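You operate a simulated robot arm through the tools that you are given. There is no shell and no other tool.

You run a simulated two-armed robot. Do the job below in one go: nothing can be reset, and whatever is moved stays where it is left.

## Task
Run the two bags on the conveyor up into the blue crate.
Fine: before starting set the job card's speed and roll the crate carriage under the belt's end; green button starts, black stops; draw the carriage back at the end. Hands off the belt while it runs. Where these are worked on the way, their far stop is far enough and under half their travel is too little: crate carriage.

It is judged by the outcome, as a careful person would: the job done as asked, and still so three seconds after it is handed in. It fails if anything else is knocked over, pushed out of place, dropped, spilled or broken.

## Robot
Two 7-joint arms with fingered hands on one trunk that stands fixed in place. Base frame: the origin is at the foot of the trunk, x ahead of it, y to its left, z up. Lengths are in cm, angles in rad, forces in N, time in s.
The left shoulder is at [2, 26.9, 119.7], the right one opposite. With the tool pointing down near the work surface each hand reaches from about 10 to 96 cm from the base axis, measured 20 degrees to its own side. Payload 5 kg a hand.
The TCP of each hand is the grasp point between the finger pads, 4.2 cm short of the fingertips. In the tool frame z runs along the fingers and y along their closing line. The gripper opens to 20.8 cm; its body begins 11.9 cm behind the TCP. The gripper is a hand of 4 fingers: y runs from the thumb to the fingers, the wrist lies at [0, 0, -31.7] in the tool frame.
Orientation is that of the tool frame in the base frame, as a unit quaternion [w, x, y, z]. With the fingers straight down and closing along the base's y, the tool's x points along the base's -x, its y along +y and its z along -z.

## Interface
- The arms move only by the tool send_rows. It takes "left_series", "right_series" or both (then of equal length, played together; a hand with none holds still); each is text: rows parted by semicolons, each of 6 numbers parted by spaces: the shift along the tool's x, y, z in mm, then the turn, a rotation vector about the tool's x, y, z in rad. In form: tx ty tz ax ay az; .... A call has 1 to 20 rows; each row shifts and turns the commanded pose from where the row before left it, along the tool's axes as they then stand. A row lasts 0.2 s, in which the tool goes at most 5 cm and 0.15 rad; a call with a longer step from one row to the next is refused whole. Where a pose cannot be reached the arm comes as near as it can. A force on the tool above 90 N (or 10 N above the force at the start of the call, whichever is more), or a blocked arm, ends the call early, and 0.2 s more pass. In this call time passes only in rows, and 0.2 s behind the last. It gives the time, the measured TCP pose, the force on the tool (base axes), the opening and the grip force at its end, in the units of the frame above (readings bear some noise), with the torque about the TCP (base axes, N m) and any sound that the robot's microphone picked up, and new pictures: "show" is both (left out), scene, wrist or none (wrist: the cameras of the hands that moved).
- Cameras (640 x 400 px; columns grow to the right, rows downward): "scene" is now at [16.43, -0.01, 150.25]; the picture's right is [0.00, -1.00, 0.00], its down [-0.19, -0.00, -0.98] and it looks along [0.98, 0.00, -0.19] (base axes); focal length 244 px, centre (320, 200). "left" rides on the left gripper at [-9.3, 0.1, -14.6] in its tool frame; the picture's right is [-0.01, -1.00, 0.00], its down [0.84, -0.01, -0.54] and it looks along [0.54, -0.01, 0.84] (tool axes); focal length 280 px, centre (320, 200). "right" rides on the right gripper at [9.3, 0.1, -14.6] in its tool frame; the picture's right is [-0.01, 1.00, 0.00], its down [-0.84, -0.01, -0.54] and it looks along [-0.54, -0.01, 0.84] (tool axes); focal length 280 px, centre (320, 200). There is no depth. A picture from a camera that has moved, and an enlarged one, comes with that camera's place and axes in the base frame and with its lens.
- raise_lower(by): moves the trunk up (or, below 0, down) by that many cm; the arms and the scene camera ride with it, the base frame stays. It gives what a move gives, with no picture.
- curl_fingers(finger1, finger2, finger3, thumb_bend, hand): sets how far each is bent, from 0 (flat) to 100 (curled in); at 30 the hand is open as for a grip, at 70 the pads meet at the TCP. One left out holds its place. A second passes; each finger stops where it meets its share of the squeeze, and holds until it gets a number again. It is the only way to open and close the hand. It gives what a move gives, with no picture; readings hold the bend of each and the force on the fingers (four entries, about 0 where the hand has none), thumb and palm.
- head_to(pan, tilt): turns the head with the scene camera to pan (to the left, within 1.396 rad either way) and tilt (down, from -0.506 to 1.204), counted from straight ahead of the robot (the tilt from the chest, where the trunk bows). It gives what a move gives, and a new picture of the scene camera.
- close_up(camera, box): a new picture of the part [left, top, right, bottom] of that camera's present view, enlarged. The clock stands still meanwhile.
- close_job(): hands the job in; it is judged then, once.

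Nothing tells you positions but the pictures and the camera data. Unless the task says otherwise, let go and move clear before handing in.

The tools are called after ">>>" as name(argument=value, ...) on one line, values as JSON. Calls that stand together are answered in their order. send_rows: Moves the arms, as the interface text tells. Its arguments: {"type":"object","properties":{"left_series":{"type":"string"},"right_series":{"type":"string"},"show":{"type":"string","enum":["both","scene","wrist","none"]}},"required":[]} The other tools are called the same way: raise_lower (by) moves the trunk up or down; curl_fingers (finger1, finger2, finger3, thumb_bend, hand) moves the fingers one by one; head_to (pan, tilt) turns the head that bears the scene camera; close_up (camera, box) takes an enlarged picture of a part of a camera's view; close_job () hands the job in.

At the start:

```text
clock: 0.0
left_position: [52.94, 21.74, 151.65]
left_tool_rot: [0.0, 0.032, 0.999, 0.0]
left_force: [0.0, 0.2, 0.5]
left_wrist_torque: [-0.02, 0.06, 0.04]
left_finger_gap: 20.77
left_grip_force: 0.0
left_shape: jaw
left_bend: [30.0, 30.0, 30.0, 30.0]
left_finger forces: [0.1, 0.0, 0.0, 0.0, 0.0, 0.0]
right_position: [48.66, -29.86, 144.68]
right_tool_rot: [-0.001, 0.032, 1.0, -0.001]
right_force: [0.5, 0.1, 0.4]
right_wrist_torque: [0.01, -0.01, -0.03]
right_finger_gap: 20.77
right_grip_force: 0.1
right_shape: jaw
right_bend: [30.0, 30.0, 30.0, 30.0]
right_finger forces: [0.1, 0.0, 0.0, 0.0, 0.0, 0.1]
trunk travel left (down, up): [-57.5, 4.6]
head pan, tilt (commanded): [0.003, 0.195]
```

scene: 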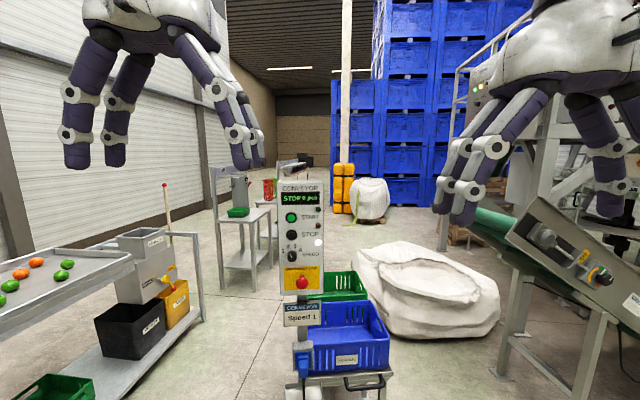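
right: 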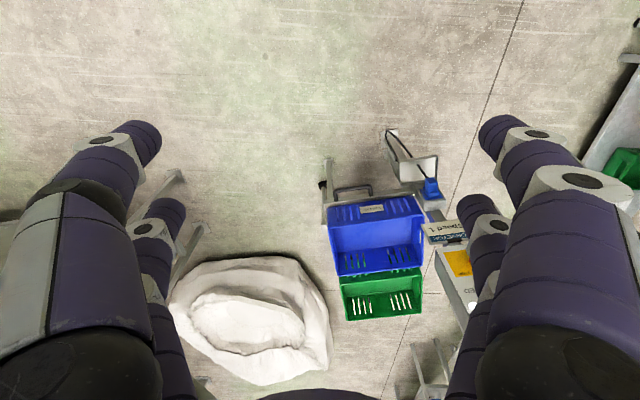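
left: 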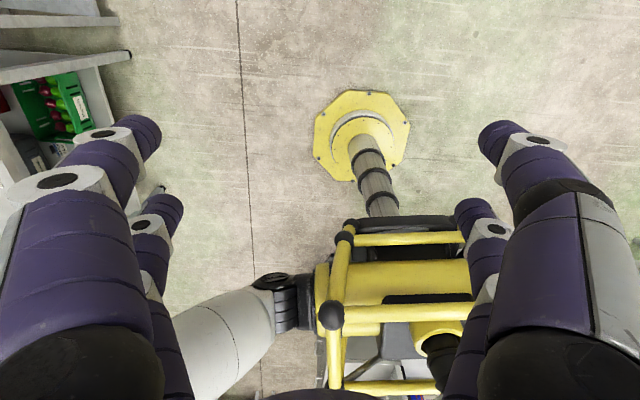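

I see a conveyor control post (START green, STOP black, speed knob, red emergency stop) ahead, a job card "Speed 1", a blue crate on a carriage, and an inclined conveyor to the right. I'll look closer before moving anything.

>>> close_up(camera="scene", box=[250, 160, 410, 400])

>>> close_up(camera="scene", box=[270, 175, 340, 330])

>>> head_to(pan=-0.6, tilt=0.6)

```text
1.67 times, centred on (330, 280) of scene
camera zoom: at [16.43, -0.01, 150.25], right [0.0, -1.0, 0.0], down [-0.19, 0.0, -0.98], along [0.98, 0.0, -0.19], focal length 407 px, centre (303, 67)
```

zoom: 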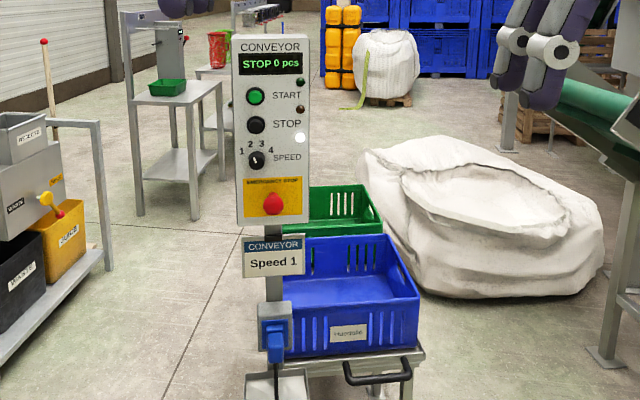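

```text
2.58 times, centred on (305, 252) of scene
camera zoom: at [16.43, -0.01, 150.25], right [0.0, -1.0, 0.0], down [-0.19, 0.0, -0.98], along [0.98, 0.0, -0.19], focal length 630 px, centre (359, 64)
```

zoom: 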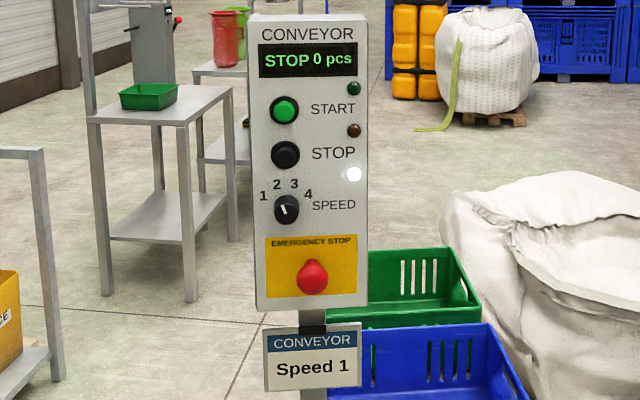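

```text
clock: 1.0
left_position: [52.78, 21.9, 151.64]
left_tool_rot: [0.0, 0.032, 0.999, 0.0]
left_force: [-0.2, 0.0, 0.0]
left_wrist_torque: [-0.04, -0.01, 0.0]
left_finger_gap: 20.78
left_grip_force: 0.0
left_shape: jaw
left_bend: [30.0, 30.0, 30.0, 30.0]
left_finger forces: [0.1, 0.0, 0.0, 0.0, 0.1, 0.0]
right_position: [48.68, -29.76, 144.78]
right_tool_rot: [0.0, 0.031, 1.0, 0.001]
right_force: [-0.3, 0.9, 0.3]
right_wrist_torque: [0.0, -0.04, 0.0]
right_finger_gap: 20.77
right_grip_force: 0.0
right_shape: jaw
right_bend: [30.0, 30.0, 30.0, 30.0]
right_finger forces: [0.0, 0.1, 0.0, 0.0, 0.0, 0.0]
trunk travel left (down, up): [-57.5, 4.6]
head pan, tilt (commanded): [-0.6, 0.6]
camera scene: at [14.41, -5.01, 146.53], right [-0.56, -0.83, 0.0], down [-0.47, 0.32, -0.83], along [0.68, -0.47, -0.56], focal length 244 px, centre (320, 200)
```

scene: 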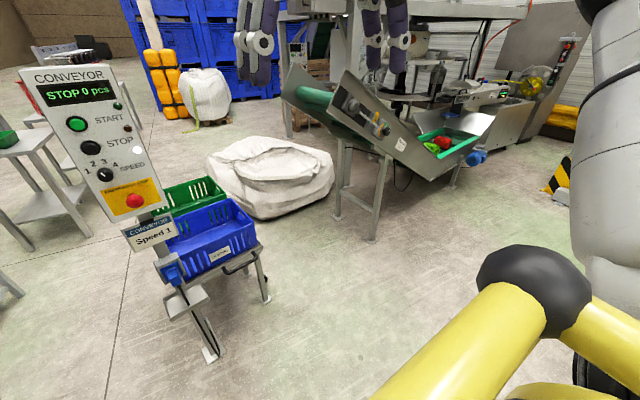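

The bags (red and green) lie on the lower end of an inclined green belt; its top end is at the upper left. I'll zoom on the conveyor and the carriage.

>>> close_up(camera="scene", box=[270, 50, 510, 200])

>>> close_up(camera="scene", box=[110, 150, 350, 370])

>>> close_up(camera="scene", box=[10, 60, 180, 260])

```text
2.67 times, centred on (390, 125) of scene
camera zoom: at [14.41, -5.01, 146.53], right [-0.56, -0.83, 0.0], down [-0.47, 0.32, -0.83], along [0.68, -0.47, -0.56], focal length 651 px, centre (133, 400)
```

zoom: 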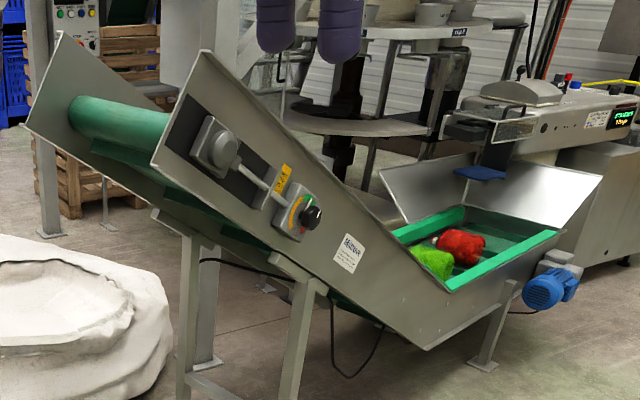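

```text
1.82 times, centred on (230, 260) of scene
camera zoom: at [14.41, -5.01, 146.53], right [-0.56, -0.83, 0.0], down [-0.47, 0.32, -0.83], along [0.68, -0.47, -0.56], focal length 444 px, centre (484, 91)
```

zoom: 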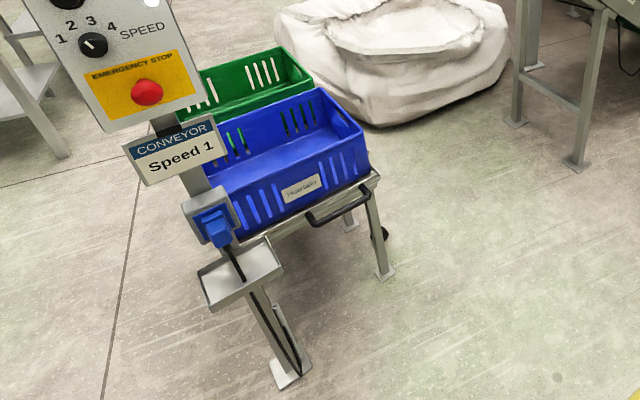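

```text
2.00 times, centred on (95, 160) of scene
camera zoom: at [14.41, -5.01, 146.53], right [-0.56, -0.83, 0.0], down [-0.47, 0.32, -0.83], along [0.68, -0.47, -0.56], focal length 489 px, centre (770, 280)
```

zoom: 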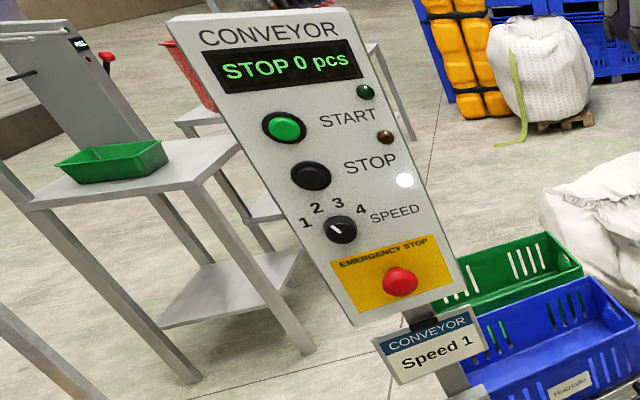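

The conveyor runs along y with its upper end around (137, -80), and the carriage with the blue crate stands near (125, -7). I'll look straight at the carriage and its rails.

>>> head_to(pan=-0.3, tilt=0.75)

>>> close_up(camera="scene", box=[200, 80, 460, 300])

>>> close_up(camera="right", box=[300, 100, 500, 340])

```text
clock: 1.8
left_position: [52.71, 21.85, 151.6]
left_tool_rot: [-0.001, 0.031, 1.0, 0.001]
left_force: [-0.7, 0.1, 0.0]
left_wrist_torque: [0.01, 0.01, -0.02]
left_finger_gap: 20.78
left_grip_force: 0.0
left_shape: jaw
left_bend: [30.0, 30.0, 30.0, 30.0]
left_finger forces: [0.0, 0.1, 0.1, 0.1, 0.0, 0.1]
right_position: [48.61, -29.83, 144.73]
right_tool_rot: [0.0, 0.031, 1.0, 0.001]
right_force: [0.1, 0.8, -0.6]
right_wrist_torque: [-0.01, 0.01, -0.01]
right_finger_gap: 20.77
right_grip_force: 0.2
right_shape: jaw
right_bend: [30.0, 30.0, 30.0, 30.0]
right_finger forces: [0.0, 0.1, 0.1, 0.0, 0.0, 0.0]
trunk travel left (down, up): [-57.5, 4.6]
head pan, tilt (commanded): [-0.3, 0.75]
camera scene: at [15.03, -2.49, 145.24], right [-0.3, -0.96, 0.0], down [-0.65, 0.2, -0.73], along [0.7, -0.22, -0.68], focal length 244 px, centre (320, 200)
```

scene: 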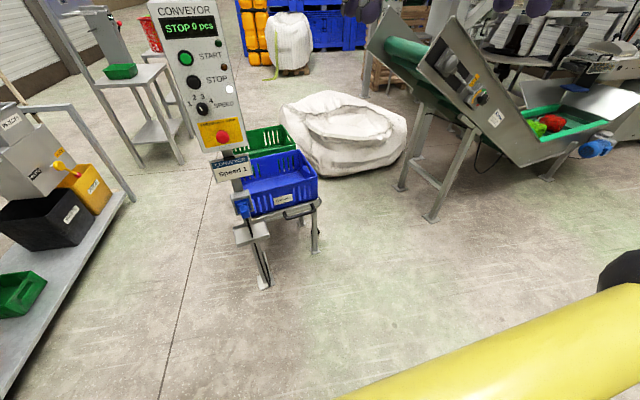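

```text
1.82 times, centred on (330, 190) of scene
camera zoom: at [15.03, -2.49, 145.24], right [-0.3, -0.96, 0.0], down [-0.65, 0.2, -0.73], along [0.7, -0.22, -0.68], focal length 444 px, centre (302, 218)
```

zoom: 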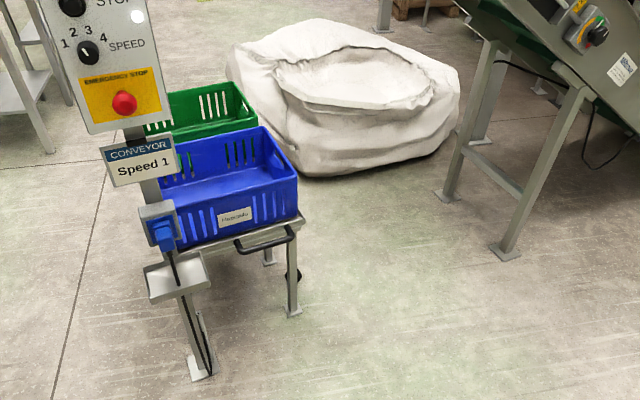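

```text
1.67 times, centred on (400, 220) of right
camera zoom: at [39.33, -29.14, 159.27], right [0.08, 1.0, 0.0], down [0.84, -0.07, 0.54], along [0.54, -0.04, -0.84], focal length 467 px, centre (187, 167)
```

zoom: 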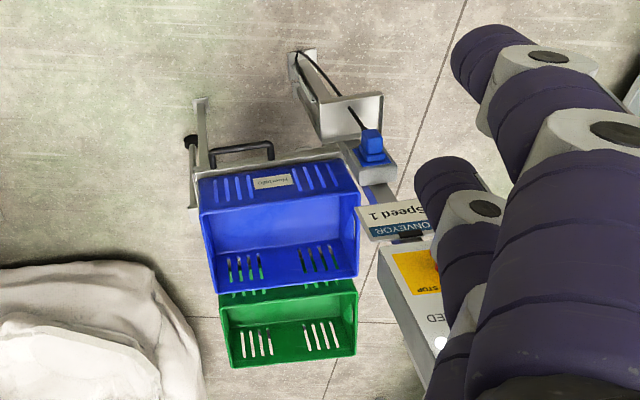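

The carriage carries the blue crate and possibly the green one; I need a finer look at the frame, wheels and rail.

>>> close_up(camera="scene", box=[225, 120, 345, 270])

>>> close_up(camera="scene", box=[280, 180, 350, 260])

>>> close_up(camera="right", box=[300, 140, 400, 240])

>>> close_up(camera="scene", box=[360, 10, 640, 230])

```text
2.67 times, centred on (285, 195) of scene
camera zoom: at [15.03, -2.49, 145.24], right [-0.3, -0.96, 0.0], down [-0.65, 0.2, -0.73], along [0.7, -0.22, -0.68], focal length 651 px, centre (413, 213)
```

zoom: 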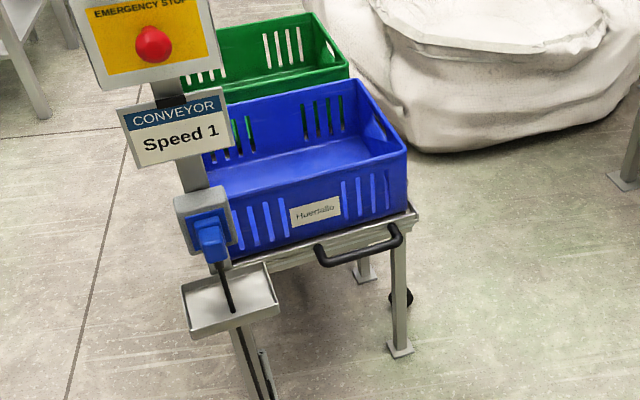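

```text
5.00 times, centred on (315, 220) of scene
camera zoom: at [15.03, -2.49, 145.24], right [-0.3, -0.96, 0.0], down [-0.65, 0.2, -0.73], along [0.7, -0.22, -0.68], focal length 1221 px, centre (345, 100)
```

zoom: 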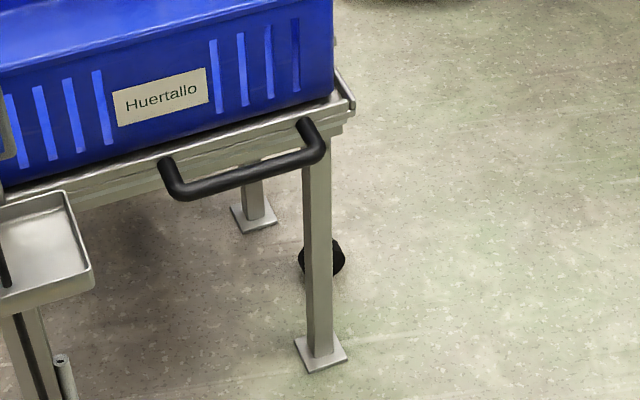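

```text
4.00 times, centred on (350, 190) of right
camera zoom: at [39.33, -29.14, 159.27], right [0.08, 1.0, 0.0], down [0.84, -0.07, 0.54], along [0.54, -0.04, -0.84], focal length 1122 px, centre (200, 240)
```

zoom: 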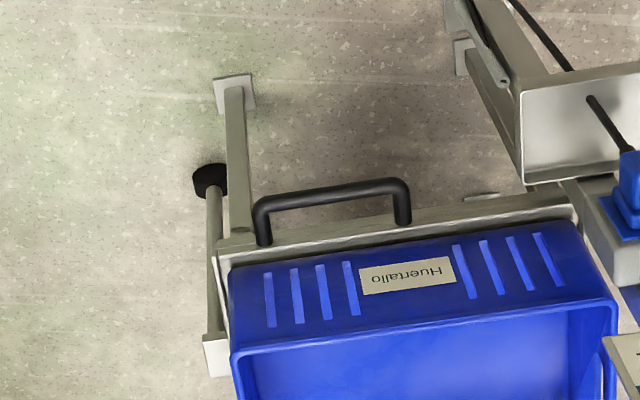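

```text
1.82 times, centred on (500, 120) of scene
camera zoom: at [15.03, -2.49, 145.24], right [-0.3, -0.96, 0.0], down [-0.65, 0.2, -0.73], along [0.7, -0.22, -0.68], focal length 444 px, centre (-7, 346)
```

zoom: 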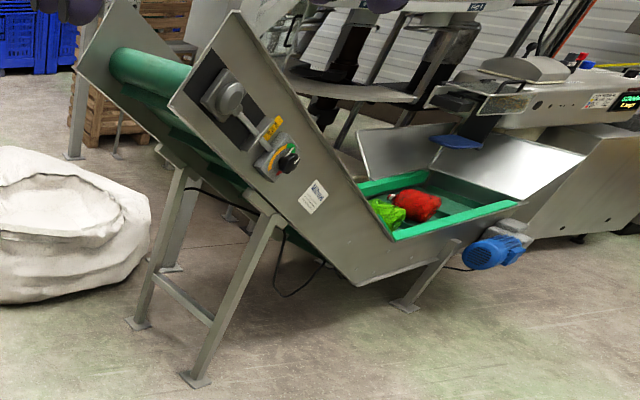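

The carriage looks to be a slide moving along −y (outer caster at about (127, -34)), with a handle bar from (102,-12,54) to (102,-27,54). Next I look at the panel closely.

>>> head_to(pan=0.08, tilt=0.4)

>>> close_up(camera="scene", box=[270, 110, 370, 290])

>>> close_up(camera="scene", box=[290, 150, 350, 210])

```text
clock: 2.6
left_position: [52.83, 21.81, 151.48]
left_tool_rot: [0.0, 0.031, 1.0, 0.001]
left_force: [0.0, -0.2, 0.3]
left_wrist_torque: [0.01, -0.01, -0.04]
left_finger_gap: 20.8
left_grip_force: 0.2
left_shape: jaw
left_bend: [30.0, 30.0, 30.0, 30.0]
left_finger forces: [0.0, 0.0, 0.1, 0.1, 0.0, 0.0]
right_position: [48.73, -29.87, 144.74]
right_tool_rot: [0.0, 0.031, 1.0, 0.0]
right_force: [0.4, -0.2, 0.3]
right_wrist_torque: [0.01, 0.02, 0.0]
right_finger_gap: 20.76
right_grip_force: 0.1
right_shape: jaw
right_bend: [30.0, 30.0, 30.0, 30.0]
right_finger forces: [0.0, 0.1, 0.1, 0.1, 0.1, 0.0]
trunk travel left (down, up): [-57.5, 4.6]
head pan, tilt (commanded): [0.08, 0.4]
camera scene: at [16.35, 0.7, 148.34], right [0.08, -1.0, 0.0], down [-0.39, -0.03, -0.92], along [0.92, 0.07, -0.39], focal length 244 px, centre (320, 200)
```

scene: 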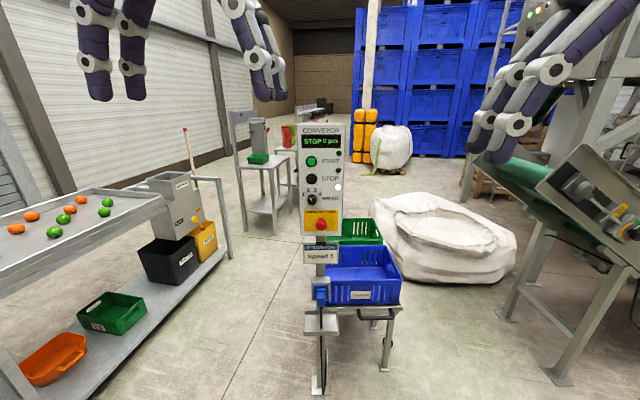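

```text
2.22 times, centred on (320, 200) of scene
camera zoom: at [16.35, 0.7, 148.34], right [0.08, -1.0, 0.0], down [-0.39, -0.03, -0.92], along [0.92, 0.07, -0.39], focal length 543 px, centre (320, 200)
```

zoom: 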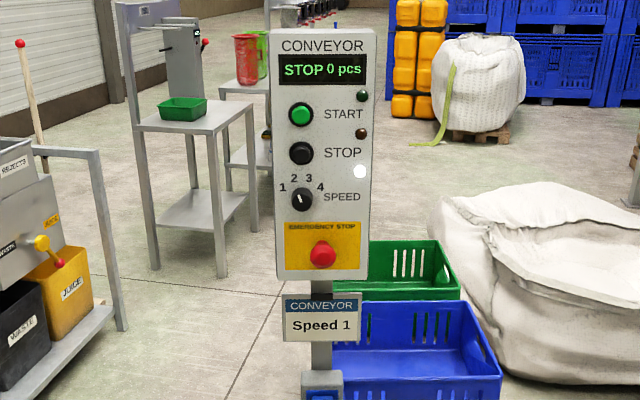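

```text
6.67 times, centred on (320, 180) of scene
camera zoom: at [16.35, 0.7, 148.34], right [0.08, -1.0, 0.0], down [-0.39, -0.03, -0.92], along [0.92, 0.07, -0.39], focal length 1629 px, centre (320, 333)
```

zoom: 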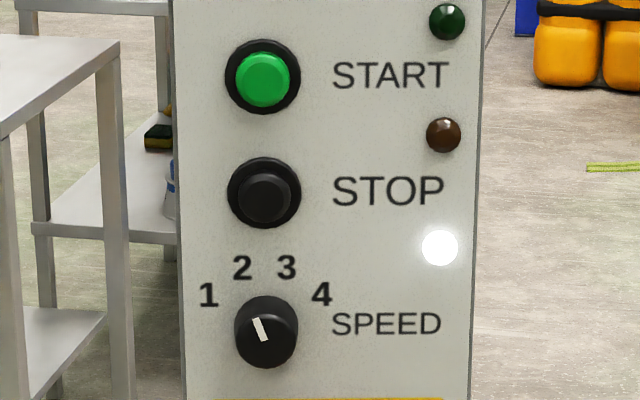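

The knob points at 2, so it must turn one step (~40°) counter‑clockwise to 1; buttons sit near x≈99, y≈10 (START z≈127, STOP z≈121, knob z≈113). I'll bring the left hand forward and pitch it to point at the panel, staying well short of it.

>>> send_rows(left_series="-24 -5 37 0 0 0; -24 -5 37 0 0 0; -24 -5 37 0 0 0; -24 -5 37 0 0 0; -24 -5 37 0 0 0; -24 -5 37 0 0 0; -24 -5 37 0 0 0; 0 0 0 0 -0.1428 0; 0 0 0 0 -0.1428 0; 0 0 0 0 -0.1428 0; 0 0 0 0 -0.1428 0; 0 0 0 0 -0.1428 0; 0 0 0 0 -0.1428 0; 0 0 0 0 -0.1428 0; 0 0 0 0 -0.1428 0; 0 0 0 0 -0.1428 0; 0 0 0 0 -0.1428 0; 0 0 0 0 -0.1428 0", show="both")

```text
clock: 6.7
left_position: [68.52, 14.42, 116.7]
left_tool_rot: [0.647, 0.003, 0.759, -0.077]
left_force: [0.0, 1.8, -0.9]
left_wrist_torque: [-0.07, -0.09, -0.37]
left_finger_gap: 20.78
left_grip_force: 0.0
left_shape: jaw
left_bend: [30.0, 30.0, 30.0, 30.0]
left_finger forces: [0.0, 0.0, 0.0, 0.0, 0.1, 0.1]
right_position: [48.76, -29.5, 144.88]
right_tool_rot: [-0.001, 0.03, 1.0, -0.001]
right_force: [-0.6, 3.1, 0.2]
right_wrist_torque: [-0.49, 0.08, -0.03]
right_finger_gap: 20.76
right_grip_force: 0.0
right_shape: jaw
right_bend: [30.0, 30.0, 30.0, 30.0]
right_finger forces: [0.0, 0.0, 0.0, 0.0, 0.0, 0.1]
trunk travel left (down, up): [-57.5, 4.6]
head pan, tilt (commanded): [0.08, 0.4]
stopped in row 18 (left hand): the arm was blocked; the commanded pose is now the measured one
camera scene: at [16.39, 1.13, 148.34], right [0.08, -1.0, 0.0], down [-0.39, -0.03, -0.92], along [0.92, 0.07, -0.39], focal length 244 px, centre (320, 200)
camera left: at [55.66, 17.19, 128.14], right [-0.1, -0.99, 0.13], down [-0.67, -0.03, -0.74], along [0.74, -0.16, -0.66], focal length 280 px, centre (320, 200)
```

scene: 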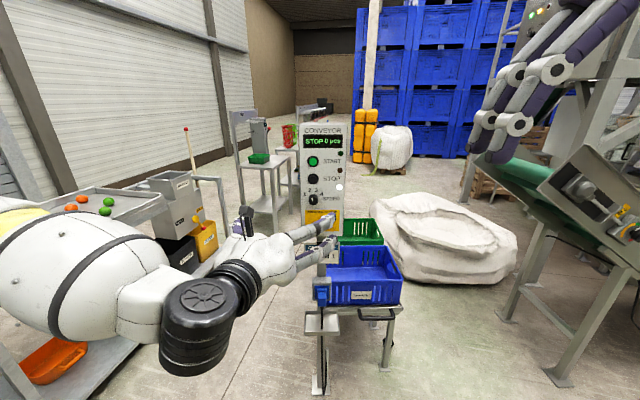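
left: 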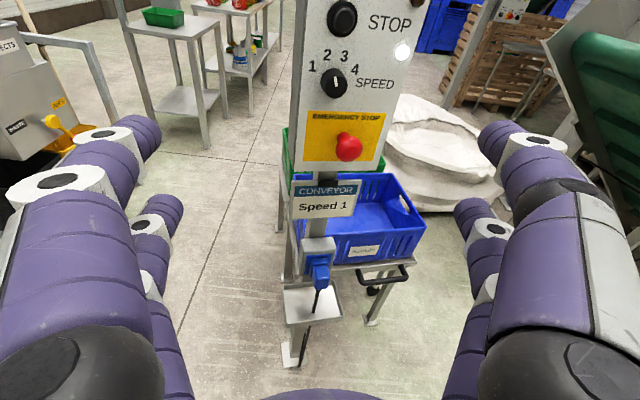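

The left hand stopped where the arm was cramped (joint limit), pointing nearly forward at (68.5, 14.4, 116.7), free of contact. I'll go forward a little, square it to the panel and test how the fingers close.

>>> send_rows(left_series="5 -10.2 34.2 0 0 0; 5 -10.2 34.2 0 0 0; 5 -10.2 34.2 0 0 0; 0 0 0 -0.056 -0.08 0.052; 0 0 0 -0.056 -0.08 0.052", show="wrist")

>>> curl_fingers(hand="left", finger1=65, finger2=30, finger3=30, thumb_bend=65)

>>> close_up(camera="left", box=[0, 0, 640, 400])

```text
clock: 7.8
left_position: [78.11, 9.65, 114.07]
left_tool_rot: [0.708, 0.002, 0.706, 0.0]
left_force: [0.3, -0.3, 0.2]
left_wrist_torque: [0.02, 0.01, 0.0]
left_finger_gap: 20.8
left_grip_force: 0.0
left_shape: jaw
left_bend: [30.0, 30.0, 30.0, 30.0]
left_finger forces: [0.0, 0.0, 0.0, 0.0, 0.1, 0.1]
right_position: [48.92, -29.96, 144.56]
right_tool_rot: [-0.002, 0.033, 0.999, 0.001]
right_force: [1.6, -0.6, -0.6]
right_wrist_torque: [0.04, 0.12, 0.0]
right_finger_gap: 20.81
right_grip_force: 0.1
right_shape: jaw
right_bend: [30.0, 30.0, 30.0, 30.0]
right_finger forces: [0.1, 0.1, 0.0, 0.0, 0.0, 0.0]
trunk travel left (down, up): [-57.5, 4.6]
head pan, tilt (commanded): [0.08, 0.4]
camera left: at [63.42, 9.75, 123.48], right [0.0, -1.0, 0.01], down [-0.54, -0.01, -0.84], along [0.84, -0.01, -0.54], focal length 280 px, centre (320, 200)
```

left: 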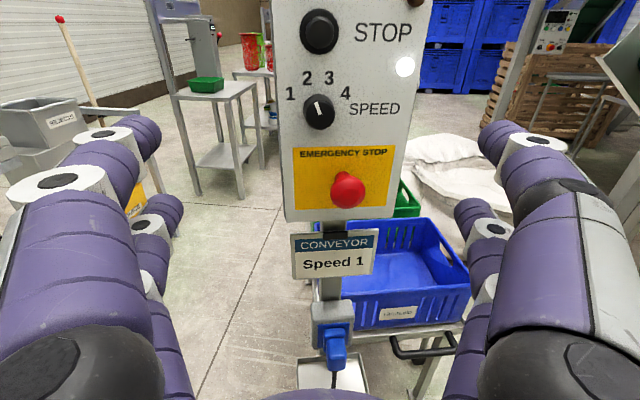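

```text
clock: 8.8
left_position: [78.08, 9.58, 114.13]
left_tool_rot: [0.708, 0.001, 0.707, 0.0]
left_force: [-0.2, 0.1, 0.8]
left_wrist_torque: [0.0, 0.04, -0.03]
left_finger_gap: 3.55
left_grip_force: 0.1
left_shape: fingers
left_bend: [65.0, 30.0, 30.0, 65.0]
left_finger forces: [0.0, 0.0, 0.1, 0.0, 0.0, 0.0]
right_position: [48.69, -29.97, 144.85]
right_tool_rot: [0.0, 0.033, 0.999, 0.001]
right_force: [0.5, -0.1, 1.0]
right_wrist_torque: [-0.04, -0.04, -0.01]
right_finger_gap: 20.82
right_grip_force: 0.1
right_shape: jaw
right_bend: [30.0, 30.0, 30.0, 30.0]
right_finger forces: [0.0, 0.0, 0.0, 0.1, 0.0, 0.1]
trunk travel left (down, up): [-57.5, 4.6]
head pan, tilt (commanded): [0.08, 0.4]
```

```text
1.00 times, centred on (320, 200) of left (not enlarged: the box is as wide or as high as the picture)
camera zoom: at [63.3, 9.77, 123.55], right [0.0, -1.0, 0.01], down [-0.54, -0.01, -0.84], along [0.84, -0.01, -0.54], focal length 280 px, centre (320, 200)
```

zoom: 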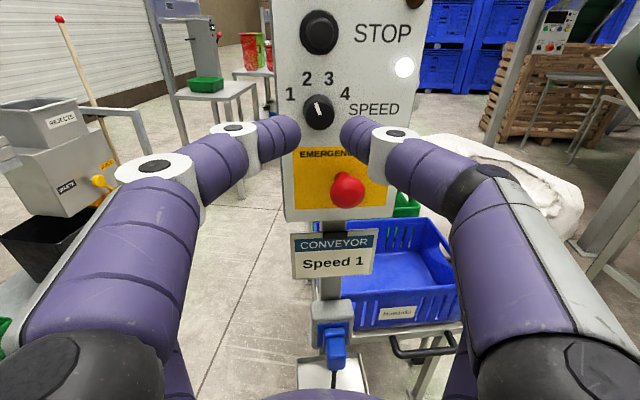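

The finger1/thumb pair is the upper, directly opposed pair, lying about 3 cm above the TCP; that pair can pinch the knob at about (96.5, 9.7, 114.4). I look at the hand shape from the scene camera.

>>> close_up(camera="scene", box=[220, 120, 380, 300])

>>> close_up(camera="left", box=[200, 0, 440, 220])

>>> close_up(camera="right", box=[0, 0, 640, 400])

```text
2.22 times, centred on (300, 210) of scene
camera zoom: at [16.31, 0.74, 148.36], right [0.08, -1.0, 0.0], down [-0.39, -0.03, -0.92], along [0.92, 0.07, -0.39], focal length 543 px, centre (364, 178)
```

zoom: 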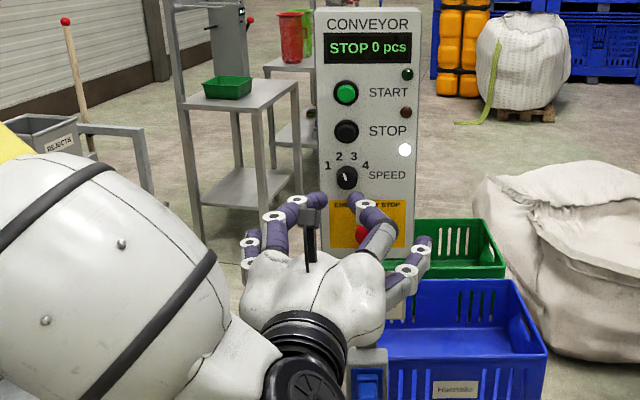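

```text
1.82 times, centred on (320, 110) of left
camera zoom: at [63.3, 9.77, 123.55], right [0.0, -1.0, 0.01], down [-0.54, -0.01, -0.84], along [0.84, -0.01, -0.54], focal length 510 px, centre (320, 364)
```

zoom: 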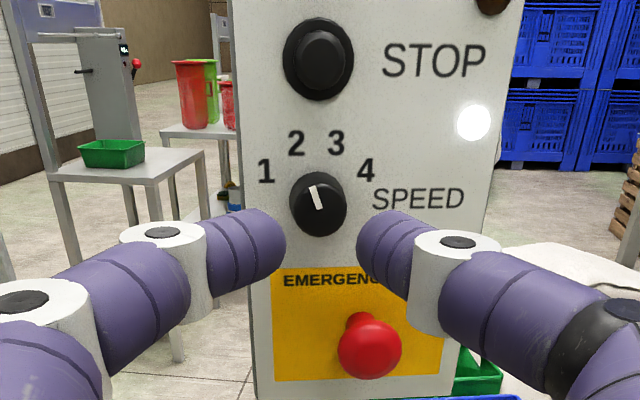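

```text
1.00 times, centred on (320, 200) of right (not enlarged: the box is as wide or as high as the picture)
camera zoom: at [39.34, -29.28, 159.31], right [0.08, 1.0, 0.0], down [0.84, -0.07, 0.54], along [0.54, -0.04, -0.84], focal length 280 px, centre (320, 200)
```

zoom: 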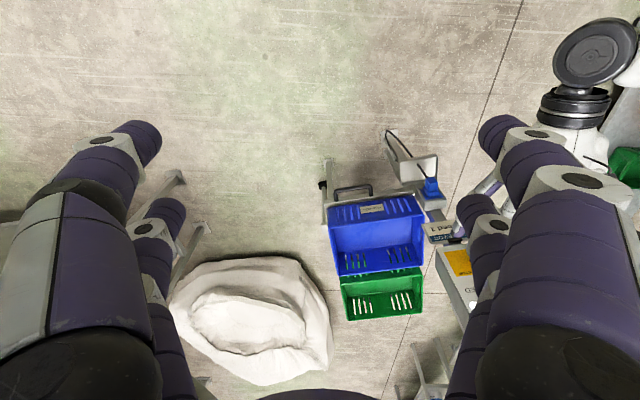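

To see the pinch from the side, I'll bring the right hand round as a second eye, looking across toward the panel from the right, clear of everything.

>>> send_rows(right_series="-40 0 15 0 0 0; -40 0 15 0 0 0; -40 0 15 0 0 0; 0 0 0 -0.0932 0.0538 0.0932; 0 0 0 -0.0932 0.0538 0.0932; 0 0 0 -0.0932 0.0538 0.0932; 0 0 0 -0.0932 0.0538 0.0932; 0 0 0 -0.0932 0.0538 0.0932; 0 0 0 -0.0932 0.0538 0.0932; 0 0 0 -0.0932 0.0538 0.0932; 0 0 0 -0.0932 0.0538 0.0932; 0 0 0 -0.0932 0.0538 0.0932; 0 0 0 -0.0932 0.0538 0.0932; 0 0 0 -0.0932 0.0538 0.0932; 0 0 0 -0.0932 0.0538 0.0932; 0 0 0 -0.0932 0.0538 0.0932; 0 0 0 -0.0932 0.0538 0.0932; 0 0 0 -0.0932 0.0538 0.0932; 0 0 0 -0.0932 0.0538 0.0932; 0 0 0 -0.0932 0.0538 0.0932", show="both")

```text
clock: 13.1
left_position: [78.05, 9.61, 114.18]
left_tool_rot: [0.708, 0.001, 0.706, 0.0]
left_force: [-0.2, -0.4, 1.2]
left_wrist_torque: [-0.02, 0.04, 0.03]
left_finger_gap: 3.54
left_grip_force: 0.0
left_shape: fingers
left_bend: [65.0, 30.0, 30.0, 65.0]
left_finger forces: [0.0, 0.1, 0.0, 0.1, 0.0, 0.1]
right_position: [60.58, -30.87, 140.23]
right_tool_rot: [-0.333, 0.624, 0.332, 0.624]
right_force: [-1.1, -0.1, 0.1]
right_wrist_torque: [-0.04, 0.04, -0.06]
right_finger_gap: 20.79
right_grip_force: 0.0
right_shape: jaw
right_bend: [30.0, 30.0, 30.0, 30.0]
right_finger forces: [0.0, 0.0, 0.0, 0.1, 0.0, 0.0]
trunk travel left (down, up): [-57.5, 4.6]
head pan, tilt (commanded): [0.08, 0.4]
camera scene: at [16.3, 0.71, 148.37], right [0.08, -1.0, 0.0], down [-0.39, -0.03, -0.92], along [0.92, 0.07, -0.39], focal length 244 px, centre (320, 200)
camera right: at [52.51, -43.05, 149.53], right [0.83, -0.56, -0.02], down [-0.31, -0.44, -0.84], along [0.46, 0.71, -0.54], focal length 280 px, centre (320, 200)
```

scene: 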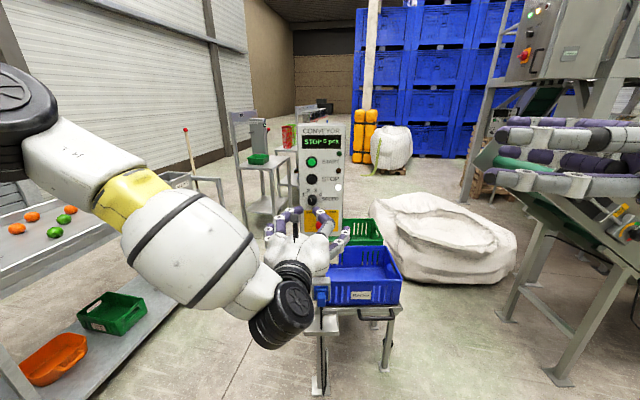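
right: 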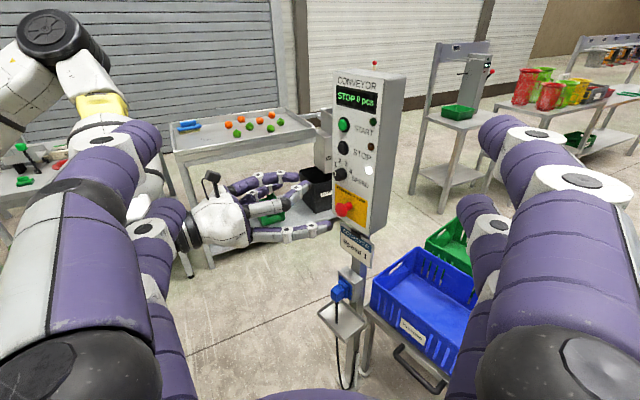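

The side view works well; I'll zoom in on the hand and panel to fix positions.

>>> close_up(camera="right", box=[200, 60, 400, 260])

>>> close_up(camera="right", box=[300, 70, 400, 250])

```text
2.00 times, centred on (300, 160) of right
camera zoom: at [52.51, -43.05, 149.53], right [0.83, -0.56, -0.02], down [-0.31, -0.44, -0.84], along [0.46, 0.71, -0.54], focal length 561 px, centre (360, 280)
```

zoom: 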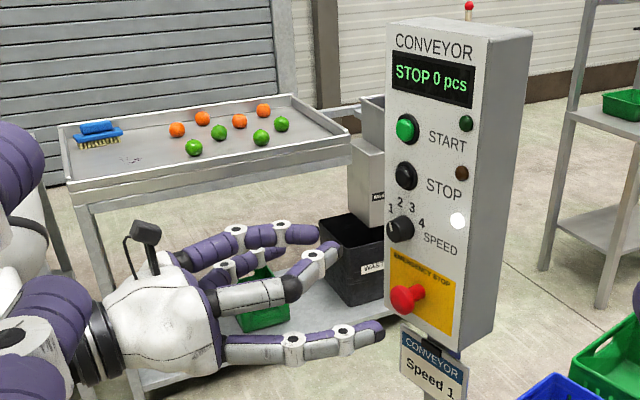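

```text
2.22 times, centred on (350, 160) of right
camera zoom: at [52.51, -43.05, 149.53], right [0.83, -0.56, -0.02], down [-0.31, -0.44, -0.84], along [0.46, 0.71, -0.54], focal length 623 px, centre (253, 289)
```

zoom: 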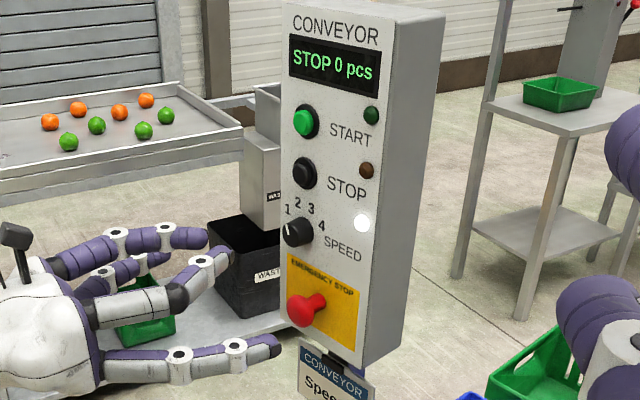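

Triangulated: knob face at (92.4, 9.7, 115.4), panel surface x≈95, STOP (94, 9.8, 122.4), START (94, 9.8, 128), E‑stop head (91.6, 6.2, 106.5). I'll open the pinch pair a bit, spread the lower two fingers flat, and test the roll in free air.

>>> curl_fingers(hand="left", finger1=58, finger2=0, finger3=0, thumb_bend=58)

>>> send_rows(left_series="0 0 0 0 0 -0.15; 0 0 0 0 0 -0.15; 0 0 0 0 0 -0.15; 0 0 0 0 0 -0.15; 0 0 0 0 0 -0.15", show="both")

>>> close_up(camera="right", box=[200, 60, 400, 260])

```text
clock: 14.1
left_position: [78.1, 9.6, 114.02]
left_tool_rot: [0.707, 0.001, 0.707, -0.001]
left_force: [-0.4, -0.2, -0.7]
left_wrist_torque: [-0.01, -0.01, -0.02]
left_finger_gap: 7.54
left_grip_force: 0.0
left_shape: fingers
left_bend: [57.0, 0.0, 0.0, 57.0]
left_finger forces: [0.0, 0.0, 0.0, 0.1, 0.1, 0.0]
right_position: [60.7, -30.87, 140.08]
right_tool_rot: [-0.332, 0.624, 0.331, 0.625]
right_force: [-0.7, -0.7, -0.5]
right_wrist_torque: [-0.03, 0.0, -0.04]
right_finger_gap: 20.8
right_grip_force: 0.1
right_shape: jaw
right_bend: [30.0, 30.0, 30.0, 30.0]
right_finger forces: [0.1, 0.0, 0.0, 0.1, 0.0, 0.0]
trunk travel left (down, up): [-57.5, 4.6]
head pan, tilt (commanded): [0.08, 0.4]
```

```text
clock: 15.2
left_position: [77.89, 9.66, 114.05]
left_tool_rot: [0.658, -0.259, 0.658, -0.258]
left_force: [-0.3, -1.1, 0.0]
left_wrist_torque: [0.01, 0.02, 0.02]
left_finger_gap: 7.53
left_grip_force: 0.0
left_shape: fingers
left_bend: [57.0, 0.0, 0.0, 57.0]
left_finger forces: [0.0, 0.1, 0.0, 0.1, 0.0, 0.0]
right_position: [60.63, -30.78, 140.29]
right_tool_rot: [-0.334, 0.624, 0.333, 0.624]
right_force: [-0.9, -0.9, -0.4]
right_wrist_torque: [-0.02, 0.01, 0.01]
right_finger_gap: 20.81
right_grip_force: 0.0
right_shape: jaw
right_bend: [30.0, 30.0, 30.0, 30.0]
right_finger forces: [0.1, 0.1, 0.0, 0.0, 0.1, 0.1]
trunk travel left (down, up): [-57.5, 4.6]
head pan, tilt (commanded): [0.08, 0.4]
camera scene: at [16.35, 0.71, 148.35], right [0.08, -1.0, 0.0], down [-0.39, -0.03, -0.92], along [0.92, 0.07, -0.39], focal length 244 px, centre (320, 200)
camera left: at [63.27, 16.14, 120.9], right [0.0, -0.72, 0.69], down [-0.54, -0.58, -0.61], along [0.84, -0.37, -0.39], focal length 280 px, centre (320, 200)
```

scene: 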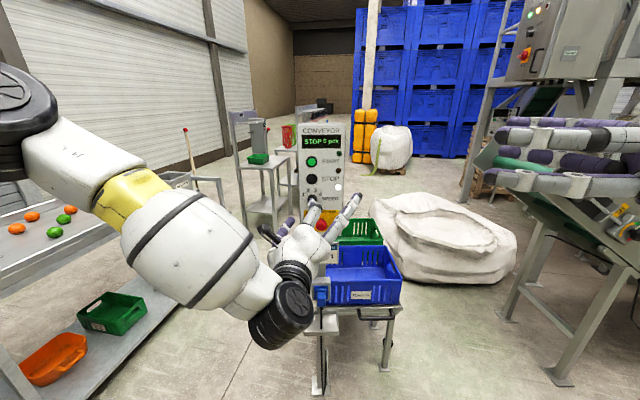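
left: 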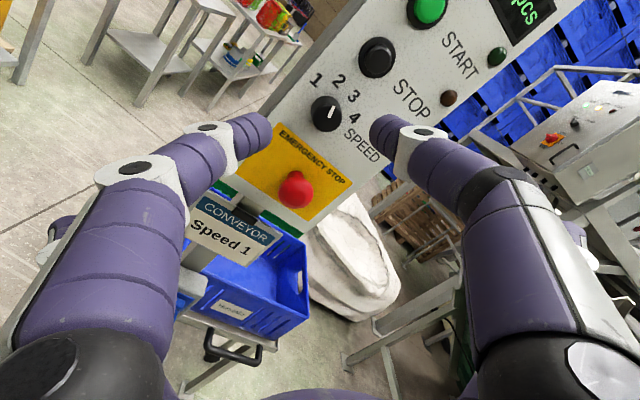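

```text
2.00 times, centred on (300, 160) of right
camera zoom: at [52.6, -43.04, 149.47], right [0.83, -0.56, -0.02], down [-0.31, -0.44, -0.84], along [0.46, 0.71, -0.54], focal length 561 px, centre (360, 280)
```

zoom: 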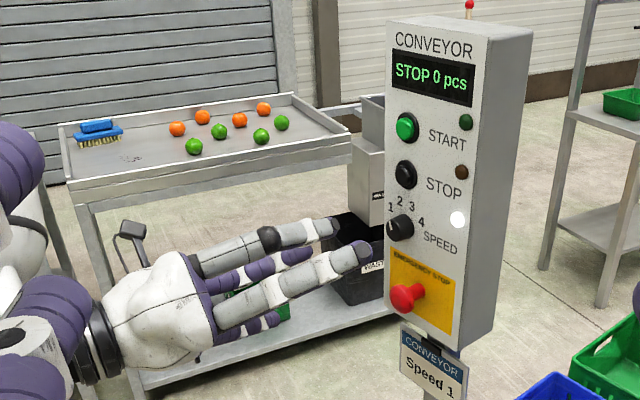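

The roll is free. I'll roll back, line up with the pinch pair at knob height and move to about 5 cm short of the grip depth.

>>> send_rows(left_series="0 0 0 0 0 0.15; 0 0 0 0 0 0.15; 0 0 0 0 0 0.15; 0 0 0 0 0 0.15; 0 0 0 0 0 0.15; 7 0.5 35 0 0 0; 7 0.5 35 0 0 0", show="wrist")

>>> close_up(camera="left", box=[200, 40, 440, 220])

>>> close_up(camera="right", box=[240, 100, 400, 240])

```text
clock: 16.9
left_position: [84.86, 9.52, 112.6]
left_tool_rot: [0.707, 0.002, 0.707, 0.0]
left_force: [-0.3, 0.0, -1.0]
left_wrist_torque: [-0.04, -0.02, -0.03]
left_finger_gap: 7.56
left_grip_force: 0.0
left_shape: fingers
left_bend: [57.0, 0.0, 0.0, 57.0]
left_finger forces: [0.0, 0.1, 0.0, 0.0, 0.0, 0.0]
right_position: [60.66, -30.77, 140.25]
right_tool_rot: [-0.333, 0.624, 0.333, 0.624]
right_force: [0.2, 0.6, -0.2]
right_wrist_torque: [0.03, 0.03, 0.03]
right_finger_gap: 20.78
right_grip_force: 0.1
right_shape: jaw
right_bend: [30.0, 30.0, 30.0, 30.0]
right_finger forces: [0.0, 0.0, 0.0, 0.0, 0.0, 0.0]
trunk travel left (down, up): [-57.5, 4.6]
head pan, tilt (commanded): [0.08, 0.4]
camera left: at [70.21, 9.66, 122.04], right [0.0, -1.0, 0.01], down [-0.54, -0.01, -0.84], along [0.84, -0.01, -0.54], focal length 280 px, centre (320, 200)
```

left: 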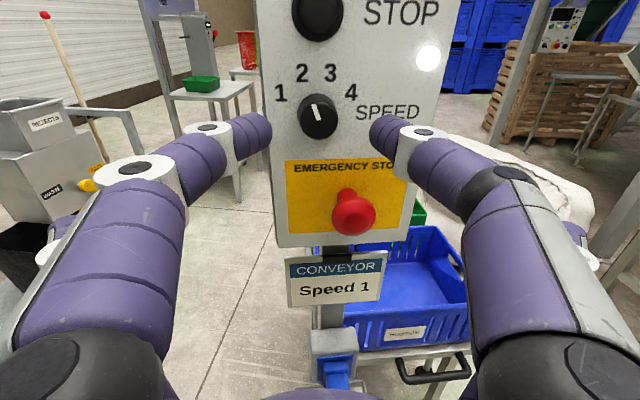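

```text
2.22 times, centred on (320, 130) of left
camera zoom: at [70.21, 9.66, 122.04], right [0.0, -1.0, 0.01], down [-0.54, -0.01, -0.84], along [0.84, -0.01, -0.54], focal length 623 px, centre (320, 356)
```

zoom: 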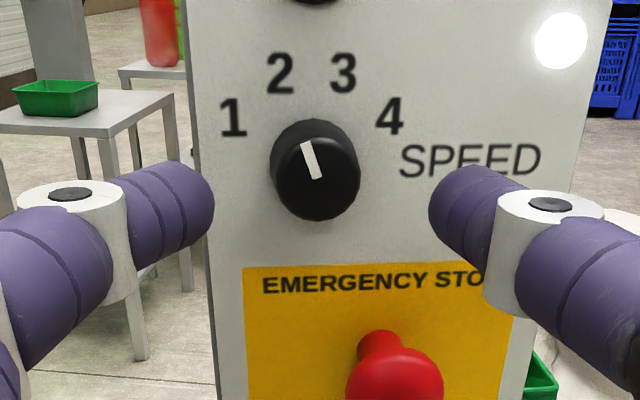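

```text
2.86 times, centred on (320, 170) of right
camera zoom: at [52.64, -43.05, 149.45], right [0.83, -0.56, -0.02], down [-0.31, -0.44, -0.84], along [0.46, 0.71, -0.54], focal length 801 px, centre (320, 286)
```

zoom: 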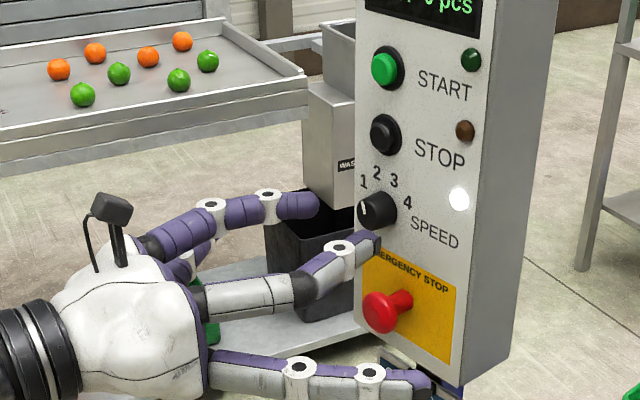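

The pinch pair is level with the knob and nearly centred (knob ~2 mm to the left). I'll creep forward 4 cm and look again.

>>> send_rows(left_series="0 1 20 0 0 0; 0 1 20 0 0 0", show="none")

>>> close_up(camera="left", box=[200, 40, 440, 220])

>>> close_up(camera="right", box=[280, 120, 400, 240])

```text
clock: 17.4
left_position: [88.97, 9.87, 112.58]
left_tool_rot: [0.707, 0.002, 0.707, -0.001]
left_force: [-0.6, 1.0, 0.4]
left_wrist_torque: [0.0, -0.01, -0.02]
left_finger_gap: 7.57
left_grip_force: 0.0
left_shape: fingers
left_bend: [57.0, 0.0, 0.0, 57.0]
left_finger forces: [0.0, 0.1, 0.0, 0.0, 0.1, 0.1]
right_position: [60.61, -30.92, 140.18]
right_tool_rot: [-0.334, 0.624, 0.331, 0.624]
right_force: [0.6, -0.7, -0.7]
right_wrist_torque: [0.01, 0.0, 0.01]
right_finger_gap: 20.78
right_grip_force: 0.1
right_shape: jaw
right_bend: [30.0, 30.0, 30.0, 30.0]
right_finger forces: [0.0, 0.0, 0.0, 0.1, 0.0, 0.0]
trunk travel left (down, up): [-57.5, 4.6]
head pan, tilt (commanded): [0.08, 0.4]
```

```text
2.22 times, centred on (320, 130) of left
camera zoom: at [74.3, 9.99, 122.04], right [0.0, -1.0, 0.01], down [-0.54, -0.01, -0.84], along [0.84, -0.01, -0.54], focal length 623 px, centre (320, 356)
```

zoom: 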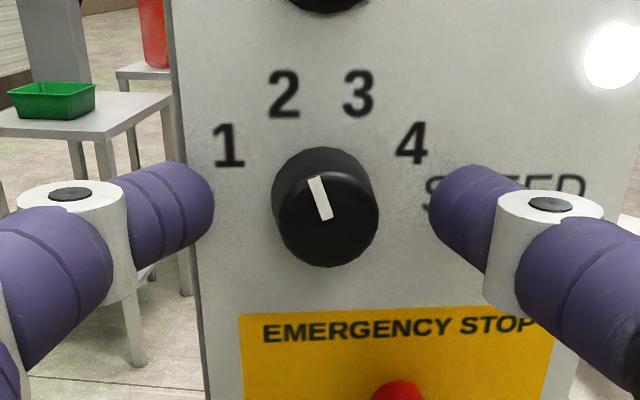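

```text
3.33 times, centred on (340, 180) of right
camera zoom: at [52.61, -43.04, 149.46], right [0.83, -0.56, -0.02], down [-0.31, -0.44, -0.84], along [0.46, 0.71, -0.54], focal length 935 px, centre (253, 267)
```

zoom: 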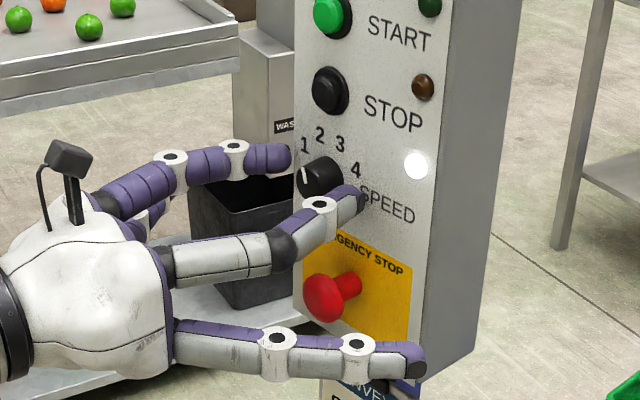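

Alignment is good; the tips already reach past the knob's face. I'll nudge 5 mm in, 2 mm right, and close the pair on the knob.

>>> send_rows(left_series="0 -2 5 0 0 0", show="none")

>>> curl_fingers(hand="left", finger1=72, thumb_bend=72)

>>> close_up(camera="left", box=[200, 40, 440, 220])

>>> close_up(camera="right", box=[280, 120, 400, 240])

```text
clock: 17.9
left_position: [89.45, 9.65, 112.71]
left_tool_rot: [0.708, 0.002, 0.706, 0.0]
left_force: [-12.0, 1.7, -1.9]
left_wrist_torque: [-0.09, -0.34, 0.65]
left_finger_gap: 7.56
left_grip_force: 5.8
left_shape: fingers
left_bend: [57.0, 0.0, 0.0, 57.0]
left_finger forces: [12.0, 0.0, 0.0, 0.1, 0.0, 0.0]
right_position: [60.58, -30.76, 140.35]
right_tool_rot: [-0.333, 0.624, 0.333, 0.624]
right_force: [0.5, 0.3, 0.4]
right_wrist_torque: [0.01, 0.01, -0.03]
right_finger_gap: 20.79
right_grip_force: 0.1
right_shape: jaw
right_bend: [30.0, 30.0, 30.0, 30.0]
right_finger forces: [0.0, 0.1, 0.0, 0.0, 0.0, 0.1]
trunk travel left (down, up): [-57.5, 4.6]
head pan, tilt (commanded): [0.08, 0.4]
```

```text
clock: 18.9
left_position: [89.5, 9.6, 112.72]
left_tool_rot: [0.707, 0.001, 0.707, -0.001]
left_force: [0.8, -9.2, -0.9]
left_wrist_torque: [0.07, 0.07, 0.34]
left_finger_gap: 5.75
left_grip_force: 15.4
left_shape: fingers
left_bend: [54.0, 0.0, 0.0, 67.0]
left_finger forces: [13.8, 0.0, 0.0, 0.0, 17.3, 0.1]
right_position: [60.62, -30.94, 140.1]
right_tool_rot: [-0.335, 0.623, 0.332, 0.624]
right_force: [-0.5, -0.6, -0.2]
right_wrist_torque: [0.02, 0.0, -0.01]
right_finger_gap: 20.79
right_grip_force: 0.1
right_shape: jaw
right_bend: [30.0, 30.0, 30.0, 30.0]
right_finger forces: [0.0, 0.1, 0.1, 0.0, 0.1, 0.1]
trunk travel left (down, up): [-57.5, 4.6]
head pan, tilt (commanded): [0.08, 0.4]
```

```text
2.22 times, centred on (320, 130) of left
camera zoom: at [74.81, 9.75, 122.1], right [0.0, -1.0, 0.01], down [-0.54, -0.01, -0.84], along [0.84, -0.01, -0.54], focal length 623 px, centre (320, 356)
```

zoom: 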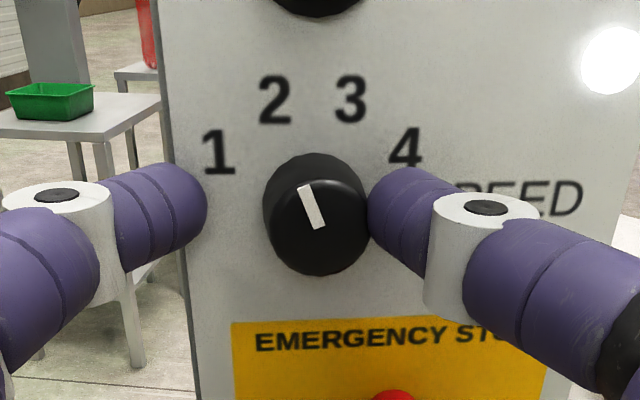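

```text
3.33 times, centred on (340, 180) of right
camera zoom: at [52.6, -43.14, 149.44], right [0.83, -0.56, -0.02], down [-0.31, -0.44, -0.84], along [0.46, 0.71, -0.54], focal length 935 px, centre (253, 267)
```

zoom: 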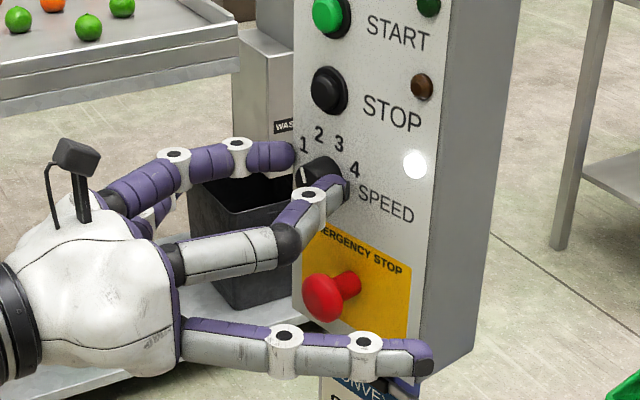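

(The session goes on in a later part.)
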